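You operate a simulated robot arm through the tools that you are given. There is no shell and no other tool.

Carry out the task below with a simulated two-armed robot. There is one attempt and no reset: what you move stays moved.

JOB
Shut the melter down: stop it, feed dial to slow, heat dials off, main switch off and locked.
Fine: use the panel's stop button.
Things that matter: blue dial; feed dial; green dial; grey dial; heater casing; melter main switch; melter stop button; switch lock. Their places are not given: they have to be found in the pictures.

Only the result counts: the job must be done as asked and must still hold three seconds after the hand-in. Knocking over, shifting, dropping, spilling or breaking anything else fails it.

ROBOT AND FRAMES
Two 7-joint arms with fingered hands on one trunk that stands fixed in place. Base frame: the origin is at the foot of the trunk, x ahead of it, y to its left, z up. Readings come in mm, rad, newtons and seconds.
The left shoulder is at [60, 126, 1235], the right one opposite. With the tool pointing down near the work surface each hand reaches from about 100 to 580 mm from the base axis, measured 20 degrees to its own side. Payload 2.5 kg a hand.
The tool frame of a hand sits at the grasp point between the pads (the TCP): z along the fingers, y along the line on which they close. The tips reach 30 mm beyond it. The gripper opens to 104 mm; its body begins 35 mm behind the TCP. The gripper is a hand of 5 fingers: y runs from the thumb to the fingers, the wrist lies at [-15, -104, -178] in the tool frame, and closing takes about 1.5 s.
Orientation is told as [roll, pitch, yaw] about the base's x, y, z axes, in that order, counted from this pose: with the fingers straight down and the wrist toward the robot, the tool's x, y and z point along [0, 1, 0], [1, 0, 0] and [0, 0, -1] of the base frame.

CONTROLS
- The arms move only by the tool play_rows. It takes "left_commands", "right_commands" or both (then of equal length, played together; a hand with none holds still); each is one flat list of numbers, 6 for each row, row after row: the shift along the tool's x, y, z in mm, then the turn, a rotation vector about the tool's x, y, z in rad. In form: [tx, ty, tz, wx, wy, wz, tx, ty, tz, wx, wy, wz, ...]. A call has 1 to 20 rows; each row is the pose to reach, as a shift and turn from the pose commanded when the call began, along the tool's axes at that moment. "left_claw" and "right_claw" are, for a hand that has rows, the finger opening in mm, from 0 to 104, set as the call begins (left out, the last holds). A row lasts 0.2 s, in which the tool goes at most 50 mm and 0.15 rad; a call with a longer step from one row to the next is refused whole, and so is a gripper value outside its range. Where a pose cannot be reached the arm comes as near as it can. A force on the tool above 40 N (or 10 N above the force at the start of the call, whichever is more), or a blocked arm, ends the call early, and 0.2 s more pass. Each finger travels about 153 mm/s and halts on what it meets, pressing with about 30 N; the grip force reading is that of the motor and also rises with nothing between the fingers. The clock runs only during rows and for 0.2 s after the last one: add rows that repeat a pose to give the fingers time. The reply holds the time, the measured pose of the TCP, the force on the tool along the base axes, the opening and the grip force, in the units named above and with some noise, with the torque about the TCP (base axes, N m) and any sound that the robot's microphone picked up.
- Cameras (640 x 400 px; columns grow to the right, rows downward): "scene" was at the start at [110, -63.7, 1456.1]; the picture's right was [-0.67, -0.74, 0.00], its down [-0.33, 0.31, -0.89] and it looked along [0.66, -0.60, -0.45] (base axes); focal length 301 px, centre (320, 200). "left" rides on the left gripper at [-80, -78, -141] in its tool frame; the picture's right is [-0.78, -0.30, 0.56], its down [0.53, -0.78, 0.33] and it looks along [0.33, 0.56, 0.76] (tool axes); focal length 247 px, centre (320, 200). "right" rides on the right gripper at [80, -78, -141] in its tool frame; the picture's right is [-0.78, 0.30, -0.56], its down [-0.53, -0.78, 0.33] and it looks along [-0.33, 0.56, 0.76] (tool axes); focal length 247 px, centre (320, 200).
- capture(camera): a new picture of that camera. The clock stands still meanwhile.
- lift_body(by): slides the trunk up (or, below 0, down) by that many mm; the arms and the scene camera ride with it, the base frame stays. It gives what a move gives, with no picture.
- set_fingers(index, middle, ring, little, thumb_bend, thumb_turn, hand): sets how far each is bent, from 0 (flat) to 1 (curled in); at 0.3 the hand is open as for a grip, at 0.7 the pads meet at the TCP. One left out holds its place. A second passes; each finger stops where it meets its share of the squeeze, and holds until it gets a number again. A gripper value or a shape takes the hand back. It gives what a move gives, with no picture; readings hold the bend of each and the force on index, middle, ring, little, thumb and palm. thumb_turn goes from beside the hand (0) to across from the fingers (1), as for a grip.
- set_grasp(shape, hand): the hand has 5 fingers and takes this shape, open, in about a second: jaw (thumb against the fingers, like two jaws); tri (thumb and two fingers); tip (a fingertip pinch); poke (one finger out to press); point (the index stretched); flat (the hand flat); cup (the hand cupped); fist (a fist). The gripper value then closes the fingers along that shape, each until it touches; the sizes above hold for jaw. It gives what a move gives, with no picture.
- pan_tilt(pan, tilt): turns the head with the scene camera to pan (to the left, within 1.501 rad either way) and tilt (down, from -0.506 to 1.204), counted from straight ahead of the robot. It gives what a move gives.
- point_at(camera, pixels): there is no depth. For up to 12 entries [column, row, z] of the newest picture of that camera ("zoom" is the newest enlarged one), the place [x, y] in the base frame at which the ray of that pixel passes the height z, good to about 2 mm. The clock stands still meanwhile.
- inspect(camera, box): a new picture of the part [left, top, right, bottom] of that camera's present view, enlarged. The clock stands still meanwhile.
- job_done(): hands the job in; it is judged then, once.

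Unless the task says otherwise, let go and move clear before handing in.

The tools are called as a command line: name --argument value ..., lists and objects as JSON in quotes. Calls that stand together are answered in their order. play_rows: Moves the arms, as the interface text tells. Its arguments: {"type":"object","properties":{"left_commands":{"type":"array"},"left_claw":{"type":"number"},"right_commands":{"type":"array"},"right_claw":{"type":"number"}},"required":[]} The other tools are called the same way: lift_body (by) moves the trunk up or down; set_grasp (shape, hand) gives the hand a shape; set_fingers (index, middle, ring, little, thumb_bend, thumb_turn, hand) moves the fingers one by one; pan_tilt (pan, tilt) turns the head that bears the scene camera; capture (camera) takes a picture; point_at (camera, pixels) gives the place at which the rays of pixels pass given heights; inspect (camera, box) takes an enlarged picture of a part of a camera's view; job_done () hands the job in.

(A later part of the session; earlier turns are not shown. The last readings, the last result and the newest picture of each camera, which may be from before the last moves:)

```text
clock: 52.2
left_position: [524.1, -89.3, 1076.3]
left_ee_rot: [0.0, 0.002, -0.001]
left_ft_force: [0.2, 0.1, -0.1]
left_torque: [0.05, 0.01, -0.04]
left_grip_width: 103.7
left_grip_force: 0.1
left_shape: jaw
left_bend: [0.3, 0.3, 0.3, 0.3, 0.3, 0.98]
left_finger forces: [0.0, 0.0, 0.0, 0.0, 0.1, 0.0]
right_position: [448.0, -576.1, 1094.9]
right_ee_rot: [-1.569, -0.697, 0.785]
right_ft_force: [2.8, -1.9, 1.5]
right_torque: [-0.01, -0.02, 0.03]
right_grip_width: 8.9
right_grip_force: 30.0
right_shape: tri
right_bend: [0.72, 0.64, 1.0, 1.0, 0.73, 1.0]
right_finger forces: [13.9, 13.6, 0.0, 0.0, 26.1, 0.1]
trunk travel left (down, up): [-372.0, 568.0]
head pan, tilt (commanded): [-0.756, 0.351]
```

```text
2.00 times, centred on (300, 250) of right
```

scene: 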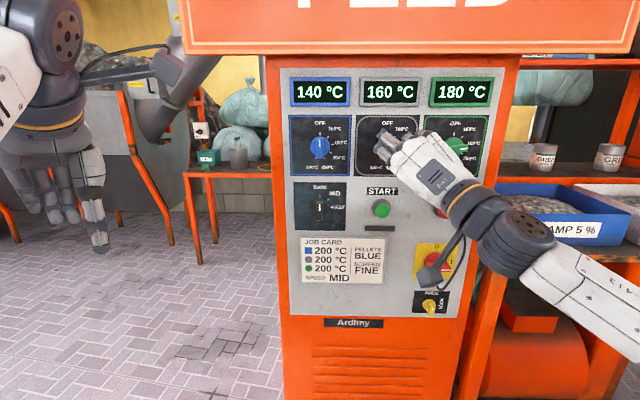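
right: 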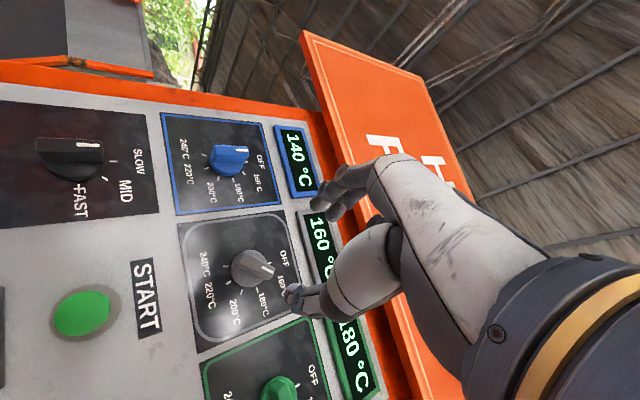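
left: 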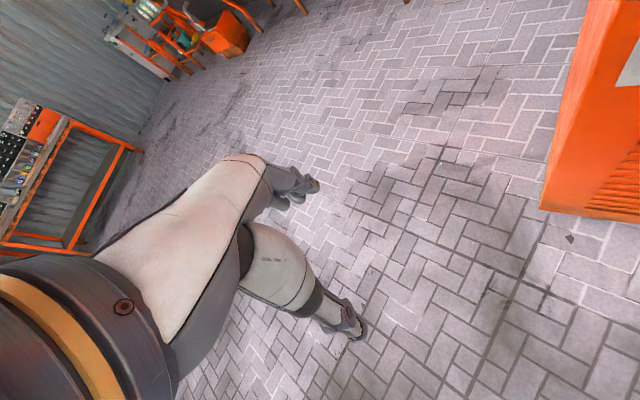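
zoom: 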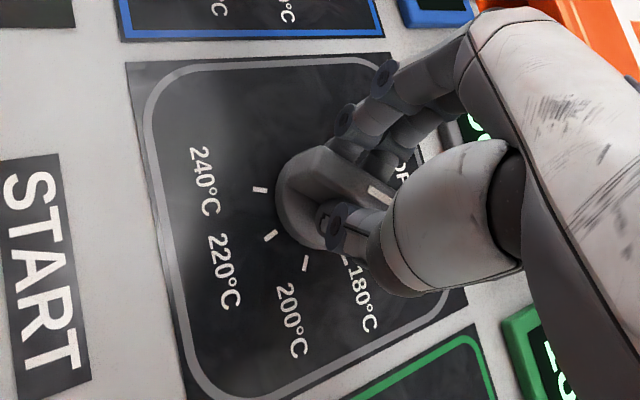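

The grip on the grey dial is the same as on the blue one (8.9 mm, 26 N). I'll turn it 40° counter-clockwise, release and back out.

play_rows --right_commands '[-0.2, -0.2, 0, 0, 0, -0.12, -0.33, -0.35, 0, 0, 0, -0.24, -0.5, -0.5, 0, 0, 0, -0.36, -0.66, -0.7, 0, 0, 0, -0.48, -0.8, -0.85, 0, 0, 0, -0.6, -0.98, -1.03, 0, 0, 0, -0.71, -0.98, -1.03, 0, 0, 0, -0.71, -0.98, -1.03, 0, 0, 0, -0.71]'

play_rows --right_commands '[0, 0, 0, 0, 0, 0, 0, 0, 0, 0, 0, 0, 0, 0, 0, 0, 0, 0, 0, 0, 0, 0, 0, 0, 0, 0, -15, 0, 0, 0, 0, 0, -35, 0, 0, 0, 0, 0, -75, 0, 0, 0, 0, 0, -114, 0, 0, 0, 0, 0, -114, 0, 0, 0]' --right_claw 60

capture --camera "right"

capture --camera "scene"

```text
clock: 53.5
left_position: [520.7, -89.5, 1079.3]
left_ee_rot: [0.001, -0.003, 0.0]
left_ft_force: [-0.4, -0.3, -0.8]
left_torque: [-0.01, -0.03, 0.02]
left_grip_width: 103.7
left_grip_force: 0.2
left_shape: jaw
left_bend: [0.3, 0.3, 0.3, 0.3, 0.3, 0.98]
left_finger forces: [0.0, 0.0, 0.0, 0.0, 0.0, 0.0]
right_position: [452.4, -574.4, 1098.9]
right_ee_rot: [-1.581, -0.135, 0.809]
right_ft_force: [-35.4, 3.9, -8.7]
right_torque: [0.25, 0.38, -1.07]
right_grip_width: 9.3
right_grip_force: 30.0
right_shape: tri
right_bend: [0.72, 0.72, 1.0, 1.0, 0.73, 1.0]
right_finger forces: [9.5, 8.2, 0.0, 0.0, 63.8, 0.0]
trunk travel left (down, up): [-372.0, 568.0]
head pan, tilt (commanded): [-0.756, 0.351]
stopped in row 6 (right hand): the force on the tool passed its limit at 44 N (the readings are from after the stop); the commanded pose is now the measured one
```

```text
clock: 55.3
left_position: [523.8, -89.9, 1077.5]
left_ee_rot: [0.0, 0.002, 0.0]
left_ft_force: [-0.2, -0.6, 0.0]
left_torque: [0.0, -0.03, -0.01]
left_grip_width: 103.8
left_grip_force: 0.1
left_shape: jaw
left_bend: [0.3, 0.3, 0.3, 0.3, 0.3, 0.98]
left_finger forces: [0.0, 0.0, 0.1, 0.0, 0.1, 0.1]
right_position: [426.4, -457.0, 1067.7]
right_ee_rot: [-1.521, -0.199, 0.962]
right_ft_force: [-0.1, -0.5, 0.1]
right_torque: [0.0, 0.01, -0.01]
right_grip_width: 59.9
right_grip_force: 0.1
right_shape: tri
right_bend: [0.74, 0.41, 0.99, 0.99, 0.66, 1.0]
right_finger forces: [0.0, 0.0, 0.0, 0.0, 0.0, 0.0]
trunk travel left (down, up): [-372.0, 568.0]
head pan, tilt (commanded): [-0.756, 0.351]
stopped in row 8 (right hand): the arm was blocked; the commanded pose is now the measured one
```

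```text
taken
```

right: 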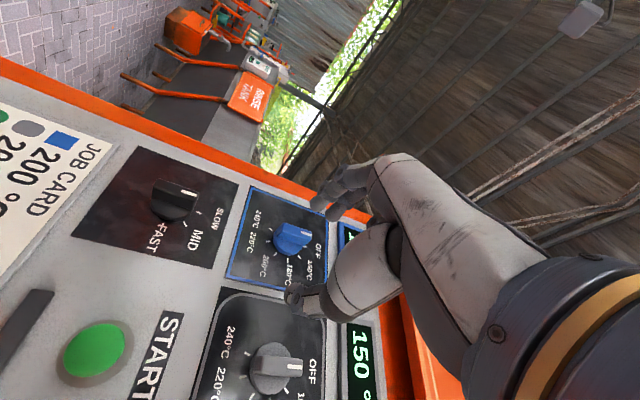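

```text
taken
```

scene: 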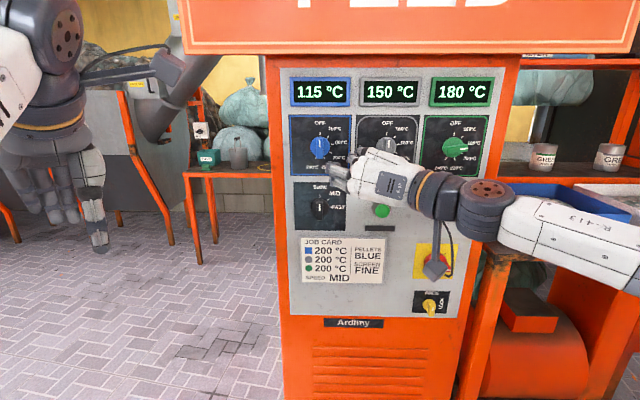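

The grey turn stopped on a 44 N force and then the retreat was blocked, leaving the hand at [426,-457,1068] and somewhat skewed; the forearm reaches far to the right in the scene view. I'll look at the elbow area before moving anything else.

pan_tilt --pan -1.4 --tilt 0.35

capture --camera "scene"

inspect --camera "right" --box '[190, 300, 350, 400]'

```text
clock: 56.3
left_position: [524.5, -89.3, 1076.5]
left_ee_rot: [0.001, 0.0, 0.001]
left_ft_force: [-0.3, -1.1, -0.2]
left_torque: [-0.02, 0.01, 0.01]
left_grip_width: 103.9
left_grip_force: 0.0
left_shape: jaw
left_bend: [0.3, 0.3, 0.3, 0.3, 0.3, 0.98]
left_finger forces: [0.0, 0.0, 0.1, 0.0, 0.0, 0.0]
right_position: [426.3, -455.5, 1067.9]
right_ee_rot: [-1.52, -0.199, 0.963]
right_ft_force: [-0.2, 0.8, -0.5]
right_torque: [0.04, 0.01, 0.0]
right_grip_width: 60.0
right_grip_force: 0.0
right_shape: tri
right_bend: [0.74, 0.41, 0.99, 0.99, 0.66, 1.0]
right_finger forces: [0.0, 0.0, 0.1, 0.0, 0.0, 0.0]
trunk travel left (down, up): [-372.0, 568.0]
head pan, tilt (commanded): [-1.4, 0.351]
```

```text
taken
```

scene: 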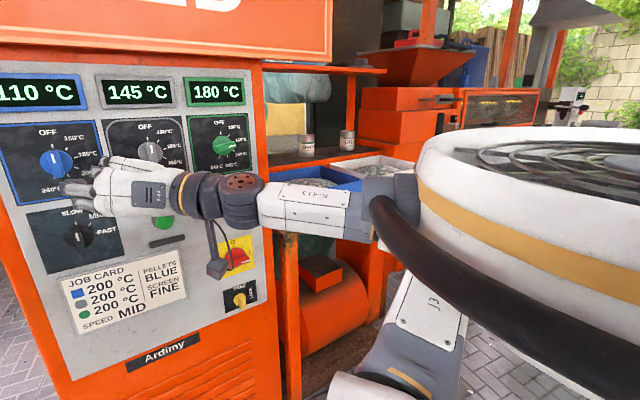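

```text
4.00 times, centred on (270, 350) of right
```

zoom: 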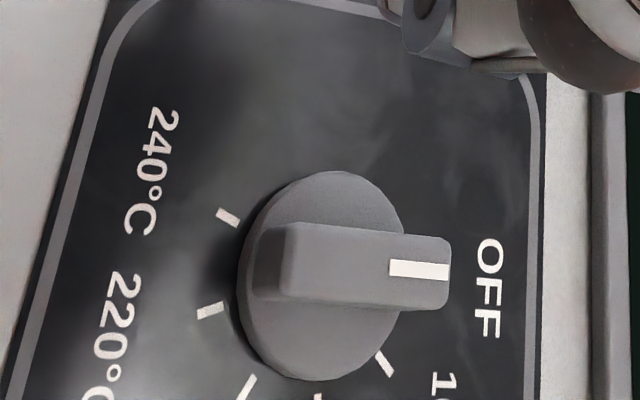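

Grey's display is falling (145), so it has left 160, and nothing on the bench looks disturbed; the elbow seems to have swung out and back against the robot's own collar. I'll first check the grey pointer and the bench closely.

inspect --camera "scene" --box '[100, 110, 196, 170]'

inspect --camera "scene" --box '[250, 100, 442, 220]'

```text
6.67 times, centred on (148, 140) of scene
```

zoom: 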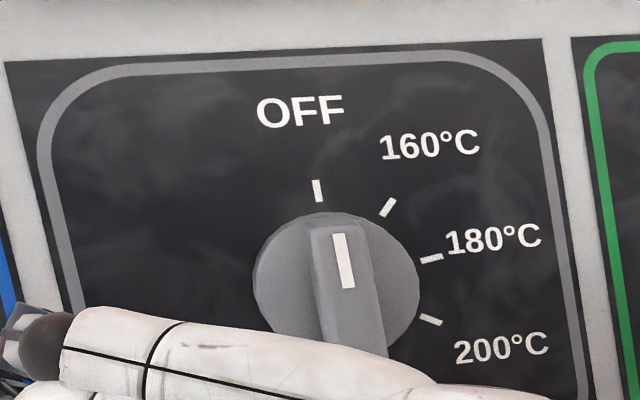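

```text
3.33 times, centred on (346, 160) of scene
```

zoom: 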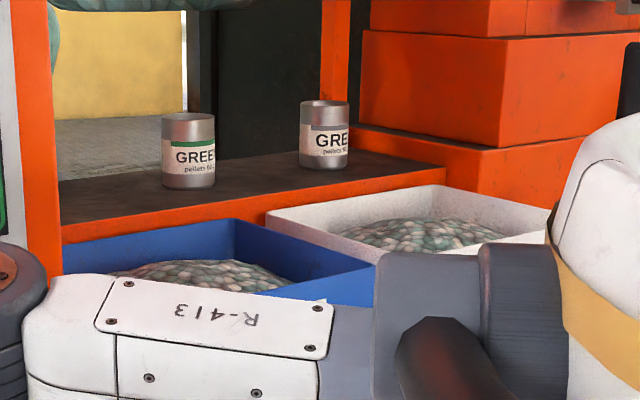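

The grey pointer is within a few degrees of OFF and the bench, bins and cans are undisturbed. I'll straighten the hand back to the -50° roll in free space, which should bring the elbow back in.

play_rows --right_commands '[0, 0, -4, 0.037, -0.0318, 0.1255, 0, 0, -8, 0.074, -0.0635, 0.251, 0, 0, -12, 0.111, -0.0953, 0.3765, 0, 0, -15, 0.148, -0.127, 0.502, 0, 0, -15, 0.148, -0.127, 0.502]'

capture --camera "scene"

```text
clock: 57.5
left_position: [523.3, -88.4, 1077.0]
left_ee_rot: [0.002, -0.001, 0.001]
left_ft_force: [0.3, 1.0, 0.2]
left_torque: [0.02, 0.0, 0.02]
left_grip_width: 103.7
left_grip_force: 0.0
left_shape: jaw
left_bend: [0.3, 0.3, 0.3, 0.3, 0.3, 0.98]
left_finger forces: [0.0, 0.0, 0.0, 0.0, 0.0, 0.0]
right_position: [414.9, -447.9, 1068.9]
right_ee_rot: [-1.571, -0.698, 0.784]
right_ft_force: [0.0, -0.3, -0.9]
right_torque: [0.0, 0.03, -0.03]
right_grip_width: 59.9
right_grip_force: 0.0
right_shape: tri
right_bend: [0.74, 0.41, 0.99, 0.99, 0.66, 1.0]
right_finger forces: [0.0, 0.0, 0.0, 0.1, 0.1, 0.0]
trunk travel left (down, up): [-372.0, 568.0]
head pan, tilt (commanded): [-1.4, 0.351]
```

```text
taken
```

scene: 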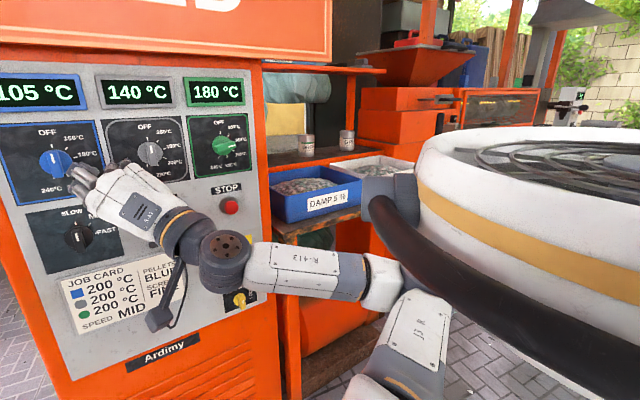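

The arm recovered to the exact commanded pose and the elbow dropped clear. Raising the trunk should keep the elbow low during the roll, so I'll lower the hand 100 mm, raise the trunk 200 mm, then check the roll in free air.

play_rows --right_commands '[25.5, -21.4, 0, 0, 0, 0, 51, -42.9, 0, 0, 0, 0, 76.6, -64.3, 0, 0, 0, 0, 76.6, -64.3, 0, 0, 0, 0]'

lift_body --by 200

pan_tilt --pan -0.755 --tilt 0.5

capture --camera "scene"

```text
clock: 58.5
left_position: [523.3, -88.6, 1076.9]
left_ee_rot: [-0.001, 0.0, 0.0]
left_ft_force: [0.5, 0.9, -0.2]
left_torque: [-0.02, -0.06, 0.03]
left_grip_width: 103.9
left_grip_force: 0.0
left_shape: jaw
left_bend: [0.3, 0.3, 0.3, 0.3, 0.3, 0.98]
left_finger forces: [0.1, 0.0, 0.0, 0.1, 0.0, 0.0]
right_position: [415.9, -447.2, 969.8]
right_ee_rot: [-1.57, -0.699, 0.786]
right_ft_force: [-0.4, -0.6, 1.0]
right_torque: [-0.01, -0.02, 0.05]
right_grip_width: 59.8
right_grip_force: 0.1
right_shape: tri
right_bend: [0.74, 0.41, 0.99, 0.99, 0.66, 1.0]
right_finger forces: [0.0, 0.1, 0.0, 0.0, 0.0, 0.1]
trunk travel left (down, up): [-372.0, 568.0]
head pan, tilt (commanded): [-1.4, 0.351]
```

```text
clock: 60.7
left_position: [523.6, -88.9, 1275.7]
left_ee_rot: [0.0, 0.0, -0.001]
left_ft_force: [0.3, 0.0, -0.2]
left_torque: [-0.03, 0.0, 0.04]
left_grip_width: 103.4
left_grip_force: 0.1
left_shape: jaw
left_bend: [0.3, 0.3, 0.3, 0.3, 0.3, 0.98]
left_finger forces: [0.1, 0.0, 0.0, 0.0, 0.0, 0.1]
right_position: [415.3, -447.1, 1170.1]
right_ee_rot: [-1.572, -0.696, 0.785]
right_ft_force: [-0.4, 0.0, 0.5]
right_torque: [0.01, 0.0, -0.01]
right_grip_width: 59.8
right_grip_force: 0.1
right_shape: tri
right_bend: [0.74, 0.41, 0.99, 0.99, 0.66, 1.0]
right_finger forces: [0.0, 0.1, 0.0, 0.0, 0.0, 0.0]
trunk travel left (down, up): [-572.0, 368.0]
head pan, tilt (commanded): [-1.4, 0.351]
```

```text
clock: 61.7
left_position: [523.9, -88.5, 1276.9]
left_ee_rot: [0.0, 0.0, -0.002]
left_ft_force: [-0.3, 0.1, 0.6]
left_torque: [-0.06, 0.0, 0.02]
left_grip_width: 103.8
left_grip_force: 0.0
left_shape: jaw
left_bend: [0.3, 0.3, 0.3, 0.3, 0.3, 0.98]
left_finger forces: [0.0, 0.0, 0.0, 0.0, 0.0, 0.0]
right_position: [414.5, -447.1, 1170.9]
right_ee_rot: [-1.57, -0.696, 0.784]
right_ft_force: [-0.4, 0.1, 0.2]
right_torque: [0.01, 0.03, 0.0]
right_grip_width: 60.0
right_grip_force: 0.1
right_shape: tri
right_bend: [0.74, 0.41, 0.99, 0.99, 0.66, 1.0]
right_finger forces: [0.0, 0.0, 0.0, 0.0, 0.1, 0.0]
trunk travel left (down, up): [-572.0, 368.0]
head pan, tilt (commanded): [-0.756, 0.499]
```

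```text
taken
```

scene: 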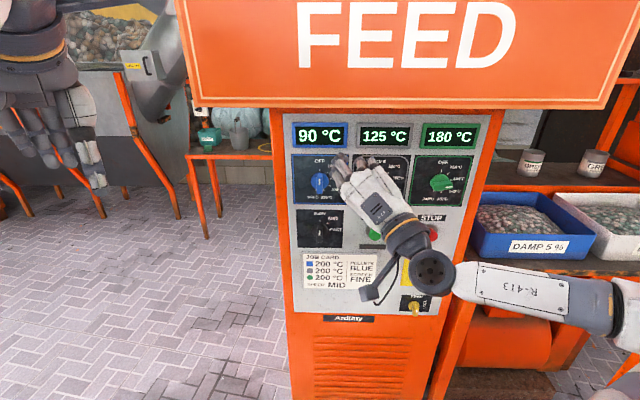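

The panel still reads blue 90 and grey 125 falling, green 180. I'll move to the green dial at standoff (r=230, z=1096), rolling to -10° to match its horizontal-ish bar.

play_rows --right_commands '[-12.6, -34.5, 0, 0, 0, 0.1164, -25.2, -68.9, 0, 0, 0, 0.2327, -37.8, -103.4, 0, 0, 0, 0.3491, -50.4, -137.9, 0, 0, 0, 0.4654, -63, -172.3, 0, 0, 0, 0.5818, -75.6, -206.8, 0, 0, 0, 0.698, -75.6, -206.8, 0, 0, 0, 0.698]'

capture --camera "scene"

capture --camera "right"

```text
clock: 63.3
left_position: [523.4, -88.8, 1277.5]
left_ee_rot: [0.0, -0.001, -0.001]
left_ft_force: [0.7, 0.1, -0.3]
left_torque: [-0.02, -0.04, 0.01]
left_grip_width: 103.8
left_grip_force: 0.0
left_shape: jaw
left_bend: [0.3, 0.3, 0.3, 0.3, 0.3, 0.98]
left_finger forces: [0.0, 0.0, 0.0, 0.1, 0.1, 0.1]
right_position: [268.9, -595.4, 1093.7]
right_ee_rot: [-1.577, -1.395, 0.792]
right_ft_force: [-0.6, 0.6, -0.6]
right_torque: [0.02, 0.03, -0.03]
right_grip_width: 59.9
right_grip_force: 0.0
right_shape: tri
right_bend: [0.74, 0.41, 0.99, 0.99, 0.66, 1.0]
right_finger forces: [0.0, 0.0, 0.0, 0.0, 0.0, 0.0]
trunk travel left (down, up): [-572.0, 368.0]
head pan, tilt (commanded): [-0.756, 0.499]
```

```text
taken
```

scene: 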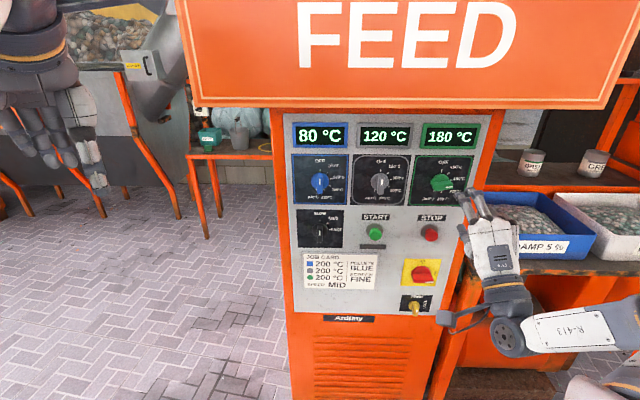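

```text
taken
```

right: 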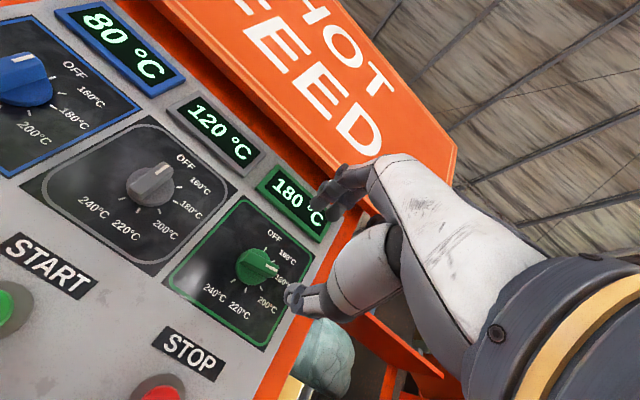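

Everything in front is clear. I'll zoom in on the grey pointer from here, then test the full roll to -90° in free air before gripping.

inspect --camera "scene" --box '[288, 150, 416, 230]'

inspect --camera "right" --box '[90, 120, 250, 260]'

play_rows --right_commands '[0, 0, 0, 0, 0, -0.14, 0, 0, 0, 0, 0, -0.28, 0, 0, 0, 0, 0, -0.42, 0, 0, 0, 0, 0, -0.56, 0, 0, 0, 0, 0, -0.7, 0, 0, 0, 0, 0, -0.84, 0, 0, 0, 0, 0, -0.98, 0, 0, 0, 0, 0, -1.12, 0, 0, 0, 0, 0, -1.26, 0, 0, 0, 0, 0, -1.4, 0, 0, 0, 0, 0, -1.4]'

capture --camera "scene"

```text
5.00 times, centred on (352, 190) of scene
```

zoom: 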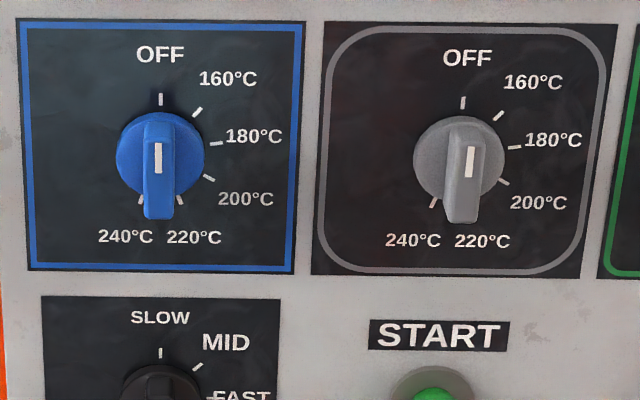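

```text
2.86 times, centred on (170, 190) of right
```

zoom: 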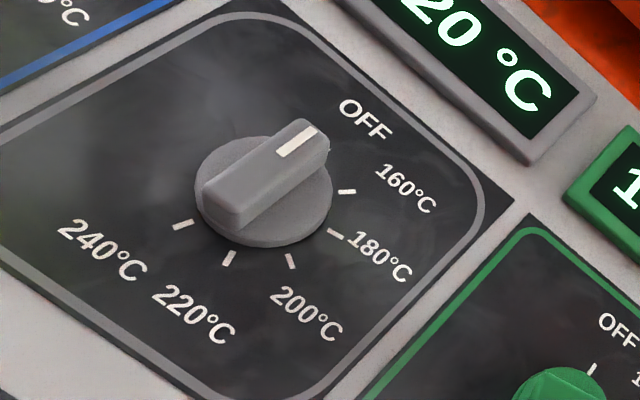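

```text
clock: 64.7
left_position: [523.5, -88.1, 1277.0]
left_ee_rot: [0.0, 0.0, -0.001]
left_ft_force: [-0.6, 0.2, 0.6]
left_torque: [-0.01, 0.03, -0.03]
left_grip_width: 103.5
left_grip_force: 0.0
left_shape: jaw
left_bend: [0.3, 0.3, 0.3, 0.3, 0.3, 0.98]
left_finger forces: [0.0, 0.0, 0.1, 0.0, 0.0, 0.0]
right_position: [307.8, -574.4, 1110.0]
right_ee_rot: [-1.684, -0.751, 0.92]
right_ft_force: [-0.2, -0.7, 0.7]
right_torque: [0.0, 0.01, 0.0]
right_grip_width: 60.3
right_grip_force: 0.0
right_shape: tri
right_bend: [0.74, 0.41, 0.99, 0.99, 0.66, 1.0]
right_finger forces: [0.1, 0.0, 0.0, 0.1, 0.0, 0.0]
trunk travel left (down, up): [-572.0, 368.0]
head pan, tilt (commanded): [-0.756, 0.499]
stopped in row 6 (right hand): the arm was blocked; the commanded pose is now the measured one
```

```text
taken
```

scene: 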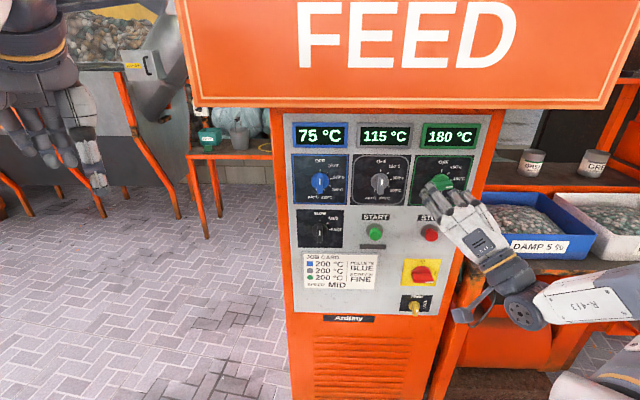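

The free-air test shows the right arm can't roll past about -46° at r=230, so I'll use the opposite grip there (hand rolled clockwise, wrist above/left). I'll go back to the -10° roll and then test the clockwise side in free air.

play_rows --right_commands '[-3.6, -7.8, -3.5, 0.0203, -0.0022, 0.1278, -7.2, -15.6, -6.9, 0.0406, -0.0045, 0.2557, -10.7, -23.3, -10.4, 0.061, -0.0067, 0.3835, -14.3, -31.1, -13.8, 0.0813, -0.009, 0.5114, -17.9, -38.9, -17.3, 0.1016, -0.0112, 0.6392, -17.9, -38.9, -17.3, 0.1016, -0.0112, 0.6392]'

play_rows --right_commands '[0, 0, 0, 0, 0, 0.14, 0, 0, 0, 0, 0, 0.28, 0, 0, 0, 0, 0, 0.42, 0, 0, 0, 0, 0, 0.56, 0, 0, 0, 0, 0, 0.7, 0, 0, 0, 0, 0, 0.84, 0, 0, 0, 0, 0, 0.98, 0, 0, 0, 0, 0, 1.12, 0, 0, 0, 0, 0, 1.26, 0, 0, 0, 0, 0, 1.4, 0, 0, 0, 0, 0, 1.54, 0, 0, 0, 0, 0, 1.68, 0, 0, 0, 0, 0, 1.745, 0, 0, 0, 0, 0, 1.745]'

capture --camera "scene"

capture --camera "right"

```text
clock: 66.1
left_position: [523.1, -89.2, 1276.3]
left_ee_rot: [0.0, -0.002, 0.001]
left_ft_force: [-0.3, 0.6, -1.0]
left_torque: [0.05, 0.04, 0.02]
left_grip_width: 103.9
left_grip_force: 0.1
left_shape: jaw
left_bend: [0.3, 0.3, 0.3, 0.3, 0.3, 0.98]
left_finger forces: [0.1, 0.0, 0.0, 0.0, 0.0, 0.0]
right_position: [266.2, -596.1, 1095.0]
right_ee_rot: [-1.566, -1.394, 0.776]
right_ft_force: [0.6, 0.0, -0.5]
right_torque: [-0.03, 0.0, 0.01]
right_grip_width: 59.8
right_grip_force: 0.0
right_shape: tri
right_bend: [0.74, 0.41, 0.99, 0.99, 0.66, 1.0]
right_finger forces: [0.1, 0.1, 0.1, 0.0, 0.0, 0.0]
trunk travel left (down, up): [-572.0, 368.0]
head pan, tilt (commanded): [-0.756, 0.499]
```

```text
clock: 69.1
left_position: [523.5, -88.5, 1276.6]
left_ee_rot: [0.0, 0.0, -0.001]
left_ft_force: [-0.1, 0.8, 0.1]
left_torque: [0.03, -0.01, 0.0]
left_grip_width: 103.7
left_grip_force: 0.1
left_shape: jaw
left_bend: [0.3, 0.3, 0.3, 0.3, 0.3, 0.98]
left_finger forces: [0.1, 0.0, 0.0, 0.1, 0.0, 0.0]
right_position: [265.3, -593.9, 1093.9]
right_ee_rot: [1.572, -0.002, -2.36]
right_ft_force: [-0.4, -0.1, -0.4]
right_torque: [0.02, -0.03, 0.0]
right_grip_width: 60.1
right_grip_force: 0.0
right_shape: tri
right_bend: [0.74, 0.41, 0.99, 0.99, 0.66, 1.0]
right_finger forces: [0.0, 0.0, 0.0, 0.1, 0.0, 0.1]
trunk travel left (down, up): [-572.0, 368.0]
head pan, tilt (commanded): [-0.756, 0.499]
```

```text
taken
```

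scene: 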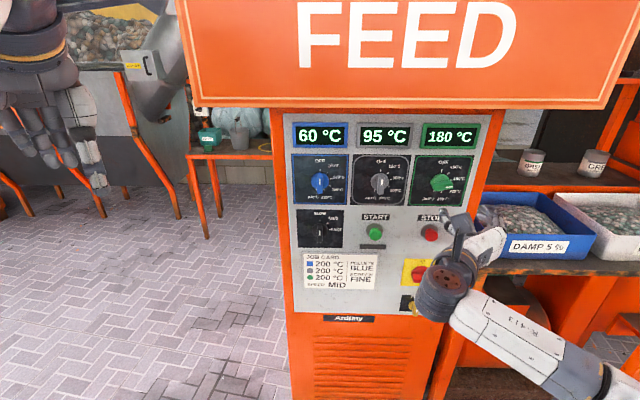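

```text
taken
```

right: 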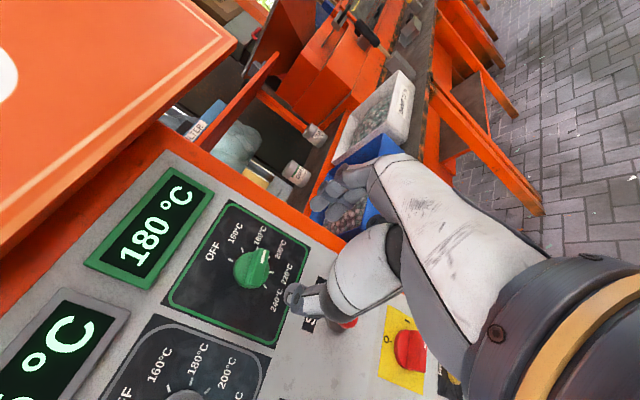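

The clockwise roll to +90° was reached exactly, with no strain. I'll continue the test to +170°, the grip angle needed for the green dial's bar.

play_rows --right_commands '[0, 0, 0, 0, 0, 0.14, 0, 0, 0, 0, 0, 0.28, 0, 0, 0, 0, 0, 0.42, 0, 0, 0, 0, 0, 0.56, 0, 0, 0, 0, 0, 0.7, 0, 0, 0, 0, 0, 0.84, 0, 0, 0, 0, 0, 0.98, 0, 0, 0, 0, 0, 1.12, 0, 0, 0, 0, 0, 1.26, 0, 0, 0, 0, 0, 1.396, 0, 0, 0, 0, 0, 1.396]'

capture --camera "scene"

capture --camera "right"

```text
clock: 71.5
left_position: [524.2, -88.3, 1276.7]
left_ee_rot: [0.0, -0.001, 0.001]
left_ft_force: [0.5, -0.6, -0.8]
left_torque: [0.01, 0.02, 0.0]
left_grip_width: 103.6
left_grip_force: 0.1
left_shape: jaw
left_bend: [0.3, 0.3, 0.3, 0.3, 0.3, 0.98]
left_finger forces: [0.0, 0.0, 0.0, 0.0, 0.0, 0.1]
right_position: [230.4, -611.2, 1078.3]
right_ee_rot: [1.576, 1.392, -2.352]
right_ft_force: [0.8, 0.6, 0.4]
right_torque: [0.01, -0.02, 0.01]
right_grip_width: 60.0
right_grip_force: 0.0
right_shape: tri
right_bend: [0.74, 0.41, 0.99, 0.99, 0.66, 1.0]
right_finger forces: [0.1, 0.0, 0.2, 0.0, 0.1, 0.1]
right hand out of reach, approached as far as the arm can: row 8, 9, 10, 11
trunk travel left (down, up): [-572.0, 368.0]
head pan, tilt (commanded): [-0.756, 0.499]
```

```text
taken
```

scene: 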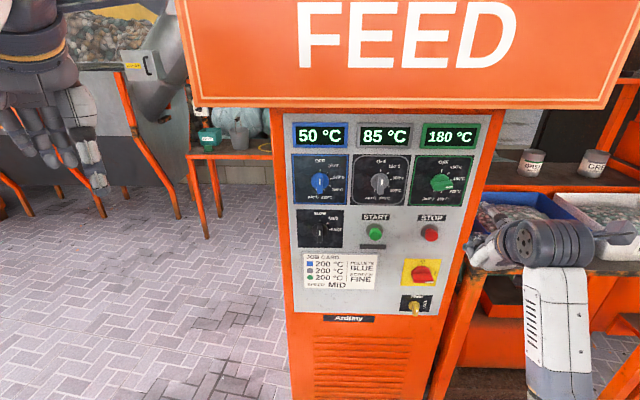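

```text
taken
```

right: 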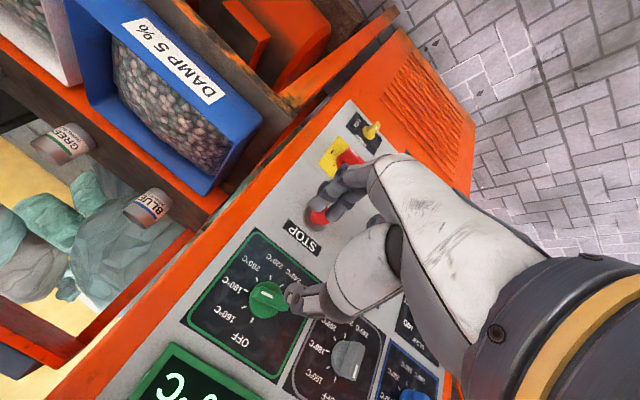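

At +170° the orientation was reached but the position fell short by about 40 mm (arm folded too tight at this standoff). I'll test whether it becomes reachable nearer the panel by advancing 55 mm, still well short of the dial.

play_rows --right_commands '[0, 0, 20, 0, 0, 0, 0, 0, 40, 0, 0, 0, 0, 0, 55, 0, 0, 0, 0, 0, 55, 0, 0, 0]'

capture --camera "right"

capture --camera "scene"

```text
clock: 72.5
left_position: [523.8, -88.9, 1277.6]
left_ee_rot: [-0.001, -0.001, 0.0]
left_ft_force: [0.3, 0.2, -0.2]
left_torque: [-0.02, 0.01, 0.0]
left_grip_width: 104.0
left_grip_force: 0.1
left_shape: jaw
left_bend: [0.3, 0.3, 0.3, 0.3, 0.3, 0.98]
left_finger forces: [0.0, 0.0, 0.0, 0.1, 0.0, 0.0]
right_position: [255.3, -659.7, 1071.7]
right_ee_rot: [1.576, 1.39, -2.355]
right_ft_force: [0.6, 0.9, -0.1]
right_torque: [-0.03, 0.0, 0.0]
right_grip_width: 59.8
right_grip_force: 0.1
right_shape: tri
right_bend: [0.74, 0.41, 0.99, 0.99, 0.66, 1.0]
right_finger forces: [0.0, 0.0, 0.0, 0.0, 0.0, 0.0]
right hand out of reach, approached as far as the arm can: row 1, 2, 3, 4
trunk travel left (down, up): [-572.0, 368.0]
head pan, tilt (commanded): [-0.756, 0.499]
```

```text
taken
```

right: 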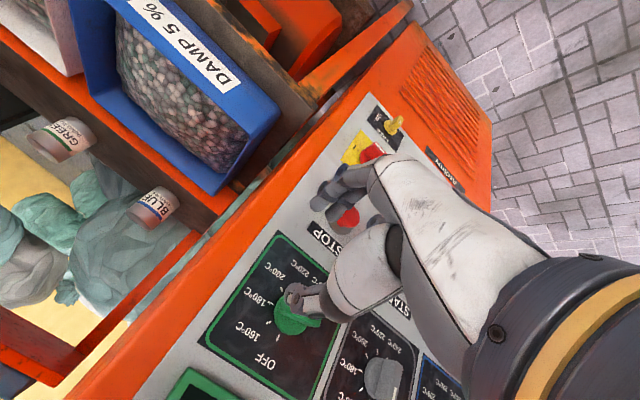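

```text
taken
```

scene: 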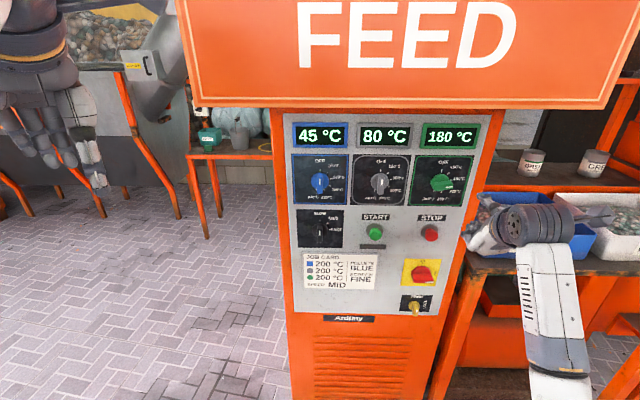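

+170° stays out of reach, so I'll turn the green dial in two phases: first with the hand at -10° rolling to about -45°, then re-grip at +135° and finish at +90°. Backing off and rolling back now.

play_rows --right_commands '[0, 0, -30, 0, 0, 0, 0, 0, -55, 0, 0, 0, 0, 0, -55, 0, 0, -0.14, 0, 0, -55, 0, 0, -0.28, 0, 0, -55, 0, 0, -0.42, 0, 0, -55, 0, 0, -0.56, 0, 0, -55, 0, 0, -0.7, 0, 0, -55, 0, 0, -0.84, 0, 0, -55, 0, 0, -0.98, 0, 0, -55, 0, 0, -1.12, 0, 0, -55, 0, 0, -1.26, 0, 0, -55, 0, 0, -1.396, 0, 0, -55, 0, 0, -1.396]'

play_rows --right_commands '[0, 0, 0, 0, 0, -0.14, 0, 0, 0, 0, 0, -0.28, 0, 0, 0, 0, 0, -0.42, 0, 0, 0, 0, 0, -0.56, 0, 0, 0, 0, 0, -0.7, 0, 0, 0, 0, 0, -0.84, 0, 0, 0, 0, 0, -0.98, 0, 0, 0, 0, 0, -1.12, 0, 0, 0, 0, 0, -1.26, 0, 0, 0, 0, 0, -1.4, 0, 0, 0, 0, 0, -1.54, 0, 0, 0, 0, 0, -1.68, 0, 0, 0, 0, 0, -1.745, 0, 0, 0, 0, 0, -1.745]'

capture --camera "right"

```text
clock: 75.3
left_position: [524.4, -89.5, 1276.5]
left_ee_rot: [-0.001, 0.0, 0.001]
left_ft_force: [0.2, -0.4, -0.3]
left_torque: [0.02, 0.0, -0.02]
left_grip_width: 103.5
left_grip_force: 0.0
left_shape: jaw
left_bend: [0.3, 0.3, 0.3, 0.3, 0.3, 0.98]
left_finger forces: [0.0, 0.1, 0.0, 0.0, 0.0, 0.1]
right_position: [215.7, -620.2, 1070.8]
right_ee_rot: [1.572, -0.004, -2.36]
right_ft_force: [-0.1, 0.1, 0.2]
right_torque: [-0.04, 0.01, 0.0]
right_grip_width: 59.9
right_grip_force: 0.0
right_shape: tri
right_bend: [0.74, 0.41, 0.99, 0.99, 0.66, 1.0]
right_finger forces: [0.1, 0.0, 0.0, 0.0, 0.0, 0.0]
trunk travel left (down, up): [-572.0, 368.0]
head pan, tilt (commanded): [-0.756, 0.499]
```

```text
clock: 78.3
left_position: [523.6, -87.8, 1276.9]
left_ee_rot: [0.001, 0.002, 0.001]
left_ft_force: [0.0, -0.6, 0.2]
left_torque: [-0.03, -0.02, -0.01]
left_grip_width: 103.3
left_grip_force: 0.1
left_shape: jaw
left_bend: [0.3, 0.3, 0.3, 0.3, 0.3, 0.98]
left_finger forces: [0.1, 0.1, 0.1, 0.0, 0.0, 0.0]
right_position: [215.8, -618.3, 1071.6]
right_ee_rot: [-1.571, -1.39, 0.782]
right_ft_force: [-0.3, 0.7, 0.2]
right_torque: [-0.03, 0.0, 0.0]
right_grip_width: 60.0
right_grip_force: 0.1
right_shape: tri
right_bend: [0.74, 0.41, 0.99, 0.99, 0.66, 1.0]
right_finger forces: [0.1, 0.1, 0.0, 0.0, 0.0, 0.0]
trunk travel left (down, up): [-572.0, 368.0]
head pan, tilt (commanded): [-0.756, 0.499]
```

```text
taken
```

right: 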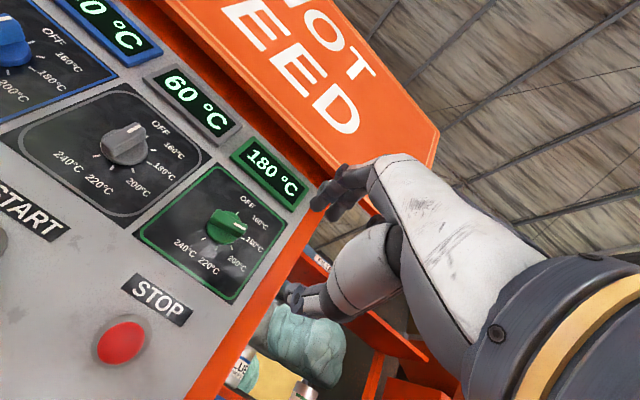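

The commanded pose followed the short-fall, so the TCP is now at r=285, z=1072. I'll shift to the green dial's axis (r=230, z=1096) and advance to about 74 mm from the panel.

play_rows --right_commands '[25, 17, 0, 0, 0, 0, 49.2, 33.9, 15, 0, 0, 0, 49.2, 33.9, 50, 0, 0, 0, 49.2, 33.9, 85, 0, 0, 0, 49.2, 33.9, 104, 0, 0, 0, 49.2, 33.9, 104, 0, 0, 0]'

inspect --camera "right" --box '[200, 150, 400, 350]'

```text
clock: 79.7
left_position: [524.0, -89.5, 1275.8]
left_ee_rot: [0.001, 0.001, -0.001]
left_ft_force: [-0.3, -0.2, 0.2]
left_torque: [-0.03, 0.0, -0.01]
left_grip_width: 103.8
left_grip_force: 0.1
left_shape: jaw
left_bend: [0.3, 0.3, 0.3, 0.3, 0.3, 0.98]
left_finger forces: [0.0, 0.1, 0.0, 0.1, 0.0, 0.1]
right_position: [329.5, -656.0, 1094.3]
right_ee_rot: [-1.569, -1.395, 0.779]
right_ft_force: [0.9, -0.8, -1.2]
right_torque: [0.03, 0.01, 0.04]
right_grip_width: 60.0
right_grip_force: 0.0
right_shape: tri
right_bend: [0.74, 0.41, 0.99, 0.99, 0.66, 1.0]
right_finger forces: [0.0, 0.0, 0.0, 0.1, 0.0, 0.0]
trunk travel left (down, up): [-572.0, 368.0]
head pan, tilt (commanded): [-0.756, 0.499]
```

```text
2.00 times, centred on (300, 250) of right
```

zoom: 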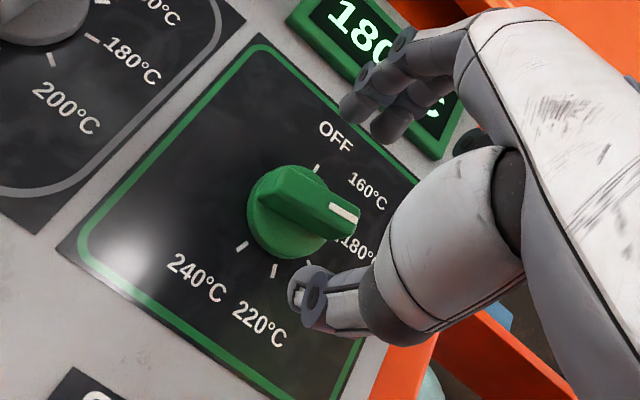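

The green dial is aligned just like the others (disc at zoom (295,212)). I'll advance 28 mm and close on it.

play_rows --right_commands '[0, 1, 10, 0, 0, 0, 0, 1.5, 20, 0, 0, 0, 0, 1.5, 28, 0, 0, 0, 0, 1.5, 28, 0, 0, 0]'

play_rows --right_commands '[0, 0, 0, 0, 0, 0, 0, 0, 0, 0, 0, 0, 0, 0, 0, 0, 0, 0, 0, 0, 0, 0, 0, 0, 0, 0, 0, 0, 0, 0, 0, 0, 0, 0, 0, 0, 0, 0, 0, 0, 0, 0, 0, 0, 0, 0, 0, 0]' --right_claw 0

inspect --camera "right" --box '[200, 150, 400, 350]'

```text
clock: 80.7
left_position: [525.0, -87.9, 1277.3]
left_ee_rot: [0.0, 0.0, 0.001]
left_ft_force: [0.1, 0.8, 0.5]
left_torque: [0.0, 0.03, 0.0]
left_grip_width: 103.6
left_grip_force: 0.0
left_shape: jaw
left_bend: [0.3, 0.3, 0.3, 0.3, 0.3, 0.98]
left_finger forces: [0.0, 0.0, 0.0, 0.0, 0.0, 0.1]
right_position: [347.6, -675.0, 1097.7]
right_ee_rot: [-1.568, -1.394, 0.778]
right_ft_force: [1.2, -1.0, 0.5]
right_torque: [0.0, 0.0, 0.0]
right_grip_width: 59.8
right_grip_force: 0.0
right_shape: tri
right_bend: [0.74, 0.41, 0.99, 0.99, 0.66, 1.0]
right_finger forces: [0.0, 0.0, 0.1, 0.0, 0.0, 0.0]
trunk travel left (down, up): [-572.0, 368.0]
head pan, tilt (commanded): [-0.756, 0.499]
```

```text
clock: 82.5
left_position: [524.5, -89.0, 1276.9]
left_ee_rot: [-0.001, -0.001, 0.0]
left_ft_force: [0.5, 0.1, -1.1]
left_torque: [0.01, -0.02, -0.02]
left_grip_width: 103.5
left_grip_force: 0.1
left_shape: jaw
left_bend: [0.3, 0.3, 0.3, 0.3, 0.3, 0.98]
left_finger forces: [0.1, 0.0, 0.0, 0.1, 0.1, 0.0]
right_position: [347.3, -675.9, 1096.4]
right_ee_rot: [-1.565, -1.393, 0.777]
right_ft_force: [2.0, -1.6, -1.3]
right_torque: [-0.01, 0.02, 0.04]
right_grip_width: 7.8
right_grip_force: 29.8
right_shape: tri
right_bend: [0.71, 0.67, 1.0, 1.0, 0.73, 1.0]
right_finger forces: [13.7, 13.0, 0.0, 0.0, 27.3, 0.0]
trunk travel left (down, up): [-572.0, 368.0]
head pan, tilt (commanded): [-0.756, 0.499]
```

```text
2.00 times, centred on (300, 250) of right
```

zoom: 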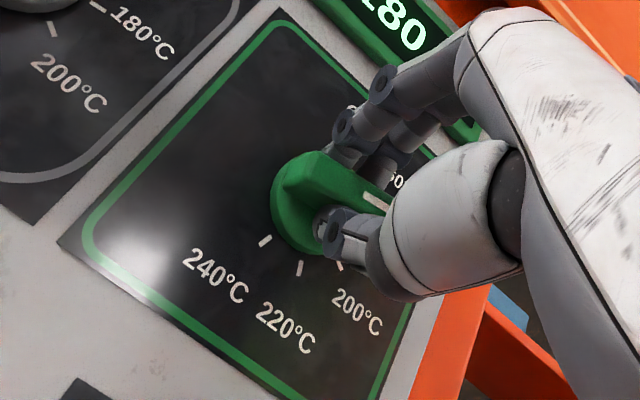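

Gripped (7.8 mm, 27 N). I'll turn it counter-clockwise by about 38° as phase one.

play_rows --right_commands '[0, 0, 0, 0, 0, -0.1, 0, 0, 0, 0, 0, -0.2, 0, 0, 0, 0, 0, -0.3, 0, 0, 0, 0, 0, -0.4, 0, 0, 0, 0, 0, -0.5, 0, 0, 0, 0, 0, -0.6, 0, 0, 0, 0, 0, -0.66, 0, 0, 0, 0, 0, -0.66]'

inspect --camera "right" --box '[200, 150, 400, 350]'

capture --camera "scene"

```text
clock: 84.3
left_position: [525.0, -88.8, 1276.9]
left_ee_rot: [0.001, 0.001, 0.001]
left_ft_force: [0.8, -0.4, -0.9]
left_torque: [0.02, -0.01, 0.03]
left_grip_width: 103.5
left_grip_force: 0.0
left_shape: jaw
left_bend: [0.3, 0.3, 0.3, 0.3, 0.3, 0.98]
left_finger forces: [0.0, 0.1, 0.0, 0.1, 0.1, 0.0]
right_position: [349.1, -674.9, 1097.1]
right_ee_rot: [-1.571, -0.733, 0.781]
right_ft_force: [9.2, -1.4, -0.5]
right_torque: [-0.05, -0.04, 0.17]
right_grip_width: 7.4
right_grip_force: 29.6
right_shape: tri
right_bend: [0.71, 0.67, 1.0, 1.0, 0.73, 1.0]
right_finger forces: [15.4, 15.0, 0.0, 0.1, 26.1, 0.0]
trunk travel left (down, up): [-572.0, 368.0]
head pan, tilt (commanded): [-0.756, 0.499]
```

```text
2.00 times, centred on (300, 250) of right
```

zoom: 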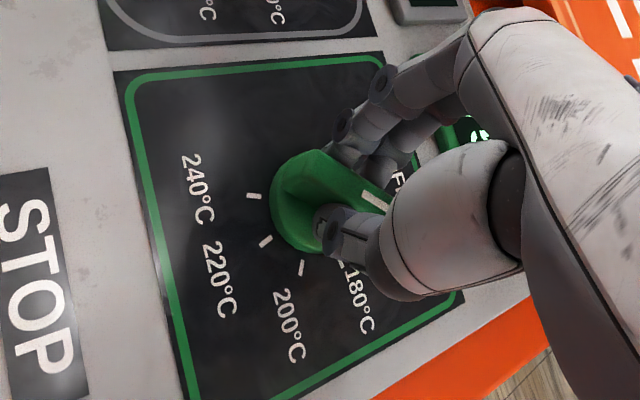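

```text
taken
```

scene: 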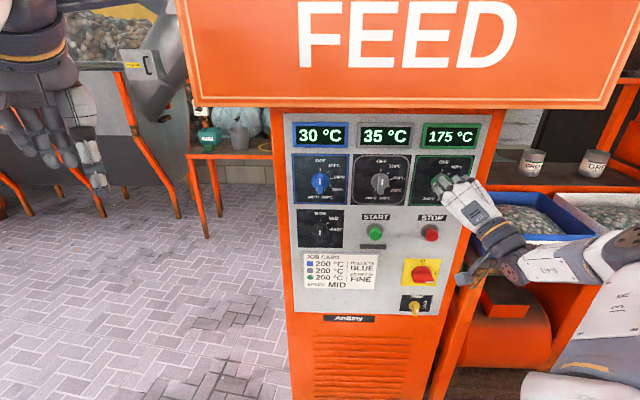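

Phase one went smoothly: the roll reached -48°, so the bar is at about 42°. I'll release, back out, and roll the hand clockwise half a turn to re-grip at +132°.

play_rows --right_commands '[0, 0, 0, 0, 0, 0, 0, 0, 0, 0, 0, 0, 0, 0, 0, 0, 0, 0, 0, 0, 0, 0, 0, 0, 0, 0, -15, 0, 0, 0, 0, 0, -35, 0, 0, 0, 0, 0, -70, 0, 0, 0, 0, 0, -105, 0, 0, 0, 0, 0, -105, 0, 0, 0.14, 0, 0, -105, 0, 0, 0.28, 0, 0, -105, 0, 0, 0.42, 0, 0, -105, 0, 0, 0.56, 0, 0, -105, 0, 0, 0.7, 0, 0, -105, 0, 0, 0.84, 0, 0, -105, 0, 0, 0.84]' --right_claw 60

play_rows --right_commands '[0, 0, 0, 0, 0, 0.14, 0, 0, 0, 0, 0, 0.28, 0, 0, 0, 0, 0, 0.42, 0, 0, 0, 0, 0, 0.56, 0, 0, 0, 0, 0, 0.7, 0, 0, 0, 0, 0, 0.84, 0, 0, 0, 0, 0, 0.98, 0, 0, 0, 0, 0, 1.12, 0, 0, 0, 0, 0, 1.26, 0, 0, 0, 0, 0, 1.4, 0, 0, 0, 0, 0, 1.54, 0, 0, 0, 0, 0, 1.68, 0, 0, 0, 0, 0, 1.82, 0, 0, 0, 0, 0, 1.96, 0, 0, 0, 0, 0, 2.1, 0, 0, 0, 0, 0, 2.24, 0, 0, 0, 0, 0, 2.3, 0, 0, 0, 0, 0, 2.3]'

capture --camera "right"

capture --camera "scene"

```text
clock: 87.5
left_position: [524.2, -88.2, 1277.3]
left_ee_rot: [0.001, 0.001, 0.002]
left_ft_force: [1.0, 0.1, -0.6]
left_torque: [0.05, 0.01, 0.0]
left_grip_width: 103.6
left_grip_force: 0.0
left_shape: jaw
left_bend: [0.3, 0.3, 0.3, 0.3, 0.3, 0.98]
left_finger forces: [0.0, 0.1, 0.0, 0.0, 0.0, 0.1]
right_position: [271.8, -600.9, 1098.9]
right_ee_rot: [1.565, -1.566, -2.354]
right_ft_force: [-0.2, -0.4, -0.3]
right_torque: [-0.02, -0.01, 0.03]
right_grip_width: 59.7
right_grip_force: 0.1
right_shape: tri
right_bend: [0.74, 0.42, 0.99, 0.99, 0.66, 1.0]
right_finger forces: [0.1, 0.0, 0.0, 0.1, 0.0, 0.0]
trunk travel left (down, up): [-572.0, 368.0]
head pan, tilt (commanded): [-0.756, 0.499]
```

```text
clock: 91.3
left_position: [523.6, -88.5, 1277.8]
left_ee_rot: [0.001, 0.0, 0.0]
left_ft_force: [0.6, -0.9, 1.4]
left_torque: [0.03, 0.03, -0.01]
left_grip_width: 103.5
left_grip_force: 0.0
left_shape: jaw
left_bend: [0.3, 0.3, 0.3, 0.3, 0.3, 0.98]
left_finger forces: [0.1, 0.0, 0.0, 0.0, 0.0, 0.0]
right_position: [273.5, -600.6, 1098.3]
right_ee_rot: [1.572, 0.734, -2.362]
right_ft_force: [-0.1, 1.0, 0.9]
right_torque: [0.01, 0.0, 0.0]
right_grip_width: 59.6
right_grip_force: 0.1
right_shape: tri
right_bend: [0.74, 0.42, 0.99, 0.99, 0.66, 1.0]
right_finger forces: [0.0, 0.0, 0.0, 0.0, 0.0, 0.0]
trunk travel left (down, up): [-572.0, 368.0]
head pan, tilt (commanded): [-0.756, 0.499]
```

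```text
taken
```

right: 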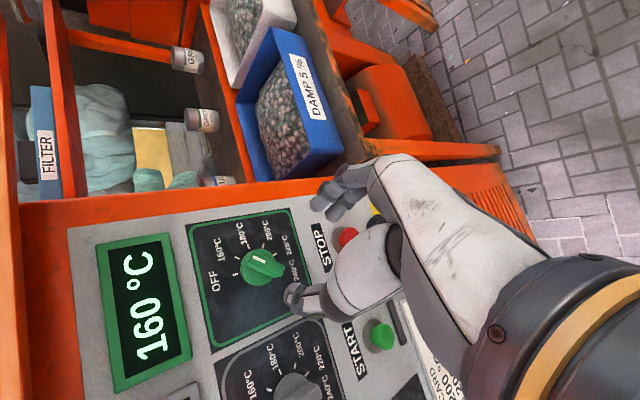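

```text
taken
```

scene: 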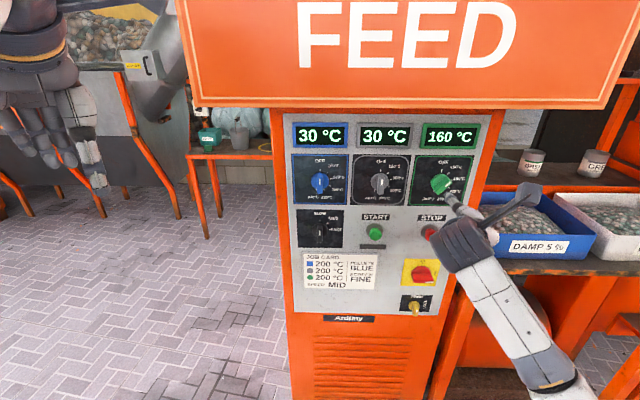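

Green reads 160 and the hand rolled to +132° exactly. I'll correct 2 mm and advance 78 mm toward it.

play_rows --right_commands '[-1, 0.3, 30, 0, 0, 0, -2.2, 0.6, 60, 0, 0, 0, -2.2, 0.6, 78, 0, 0, 0, -2.2, 0.6, 78, 0, 0, 0]'

inspect --camera "right" --box '[200, 150, 400, 350]'

inspect --camera "scene" --box '[400, 150, 528, 230]'

```text
clock: 92.3
left_position: [524.5, -88.3, 1277.3]
left_ee_rot: [-0.001, 0.0, -0.001]
left_ft_force: [0.2, -0.6, 0.3]
left_torque: [0.03, 0.02, 0.01]
left_grip_width: 103.5
left_grip_force: 0.1
left_shape: jaw
left_bend: [0.3, 0.3, 0.3, 0.3, 0.3, 0.98]
left_finger forces: [0.0, 0.0, 0.0, 0.0, 0.0, 0.1]
right_position: [321.4, -655.8, 1098.1]
right_ee_rot: [1.571, 0.731, -2.355]
right_ft_force: [0.2, -0.1, -0.1]
right_torque: [-0.01, -0.03, -0.02]
right_grip_width: 59.7
right_grip_force: 0.0
right_shape: tri
right_bend: [0.74, 0.42, 0.99, 0.99, 0.66, 1.0]
right_finger forces: [0.0, 0.1, 0.1, 0.0, 0.1, 0.0]
right hand out of reach, approached as far as the arm can: row 3, 4
trunk travel left (down, up): [-572.0, 368.0]
head pan, tilt (commanded): [-0.756, 0.499]
```

```text
2.00 times, centred on (300, 250) of right
```

zoom: 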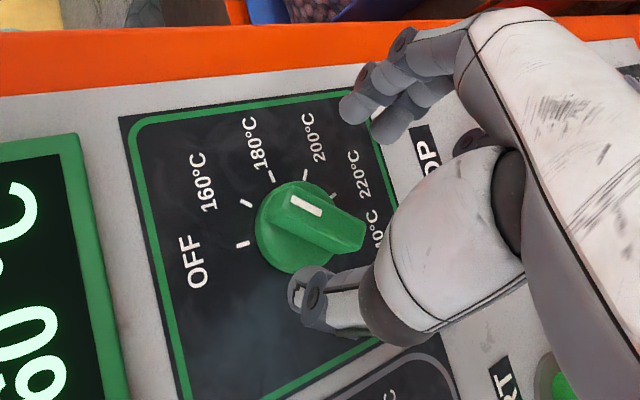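

```text
5.00 times, centred on (464, 190) of scene
```

zoom: 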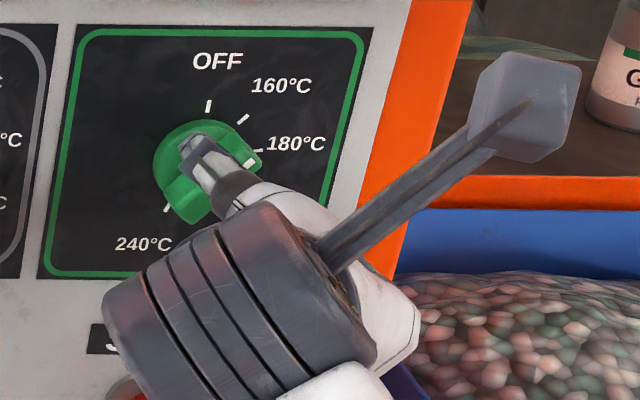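

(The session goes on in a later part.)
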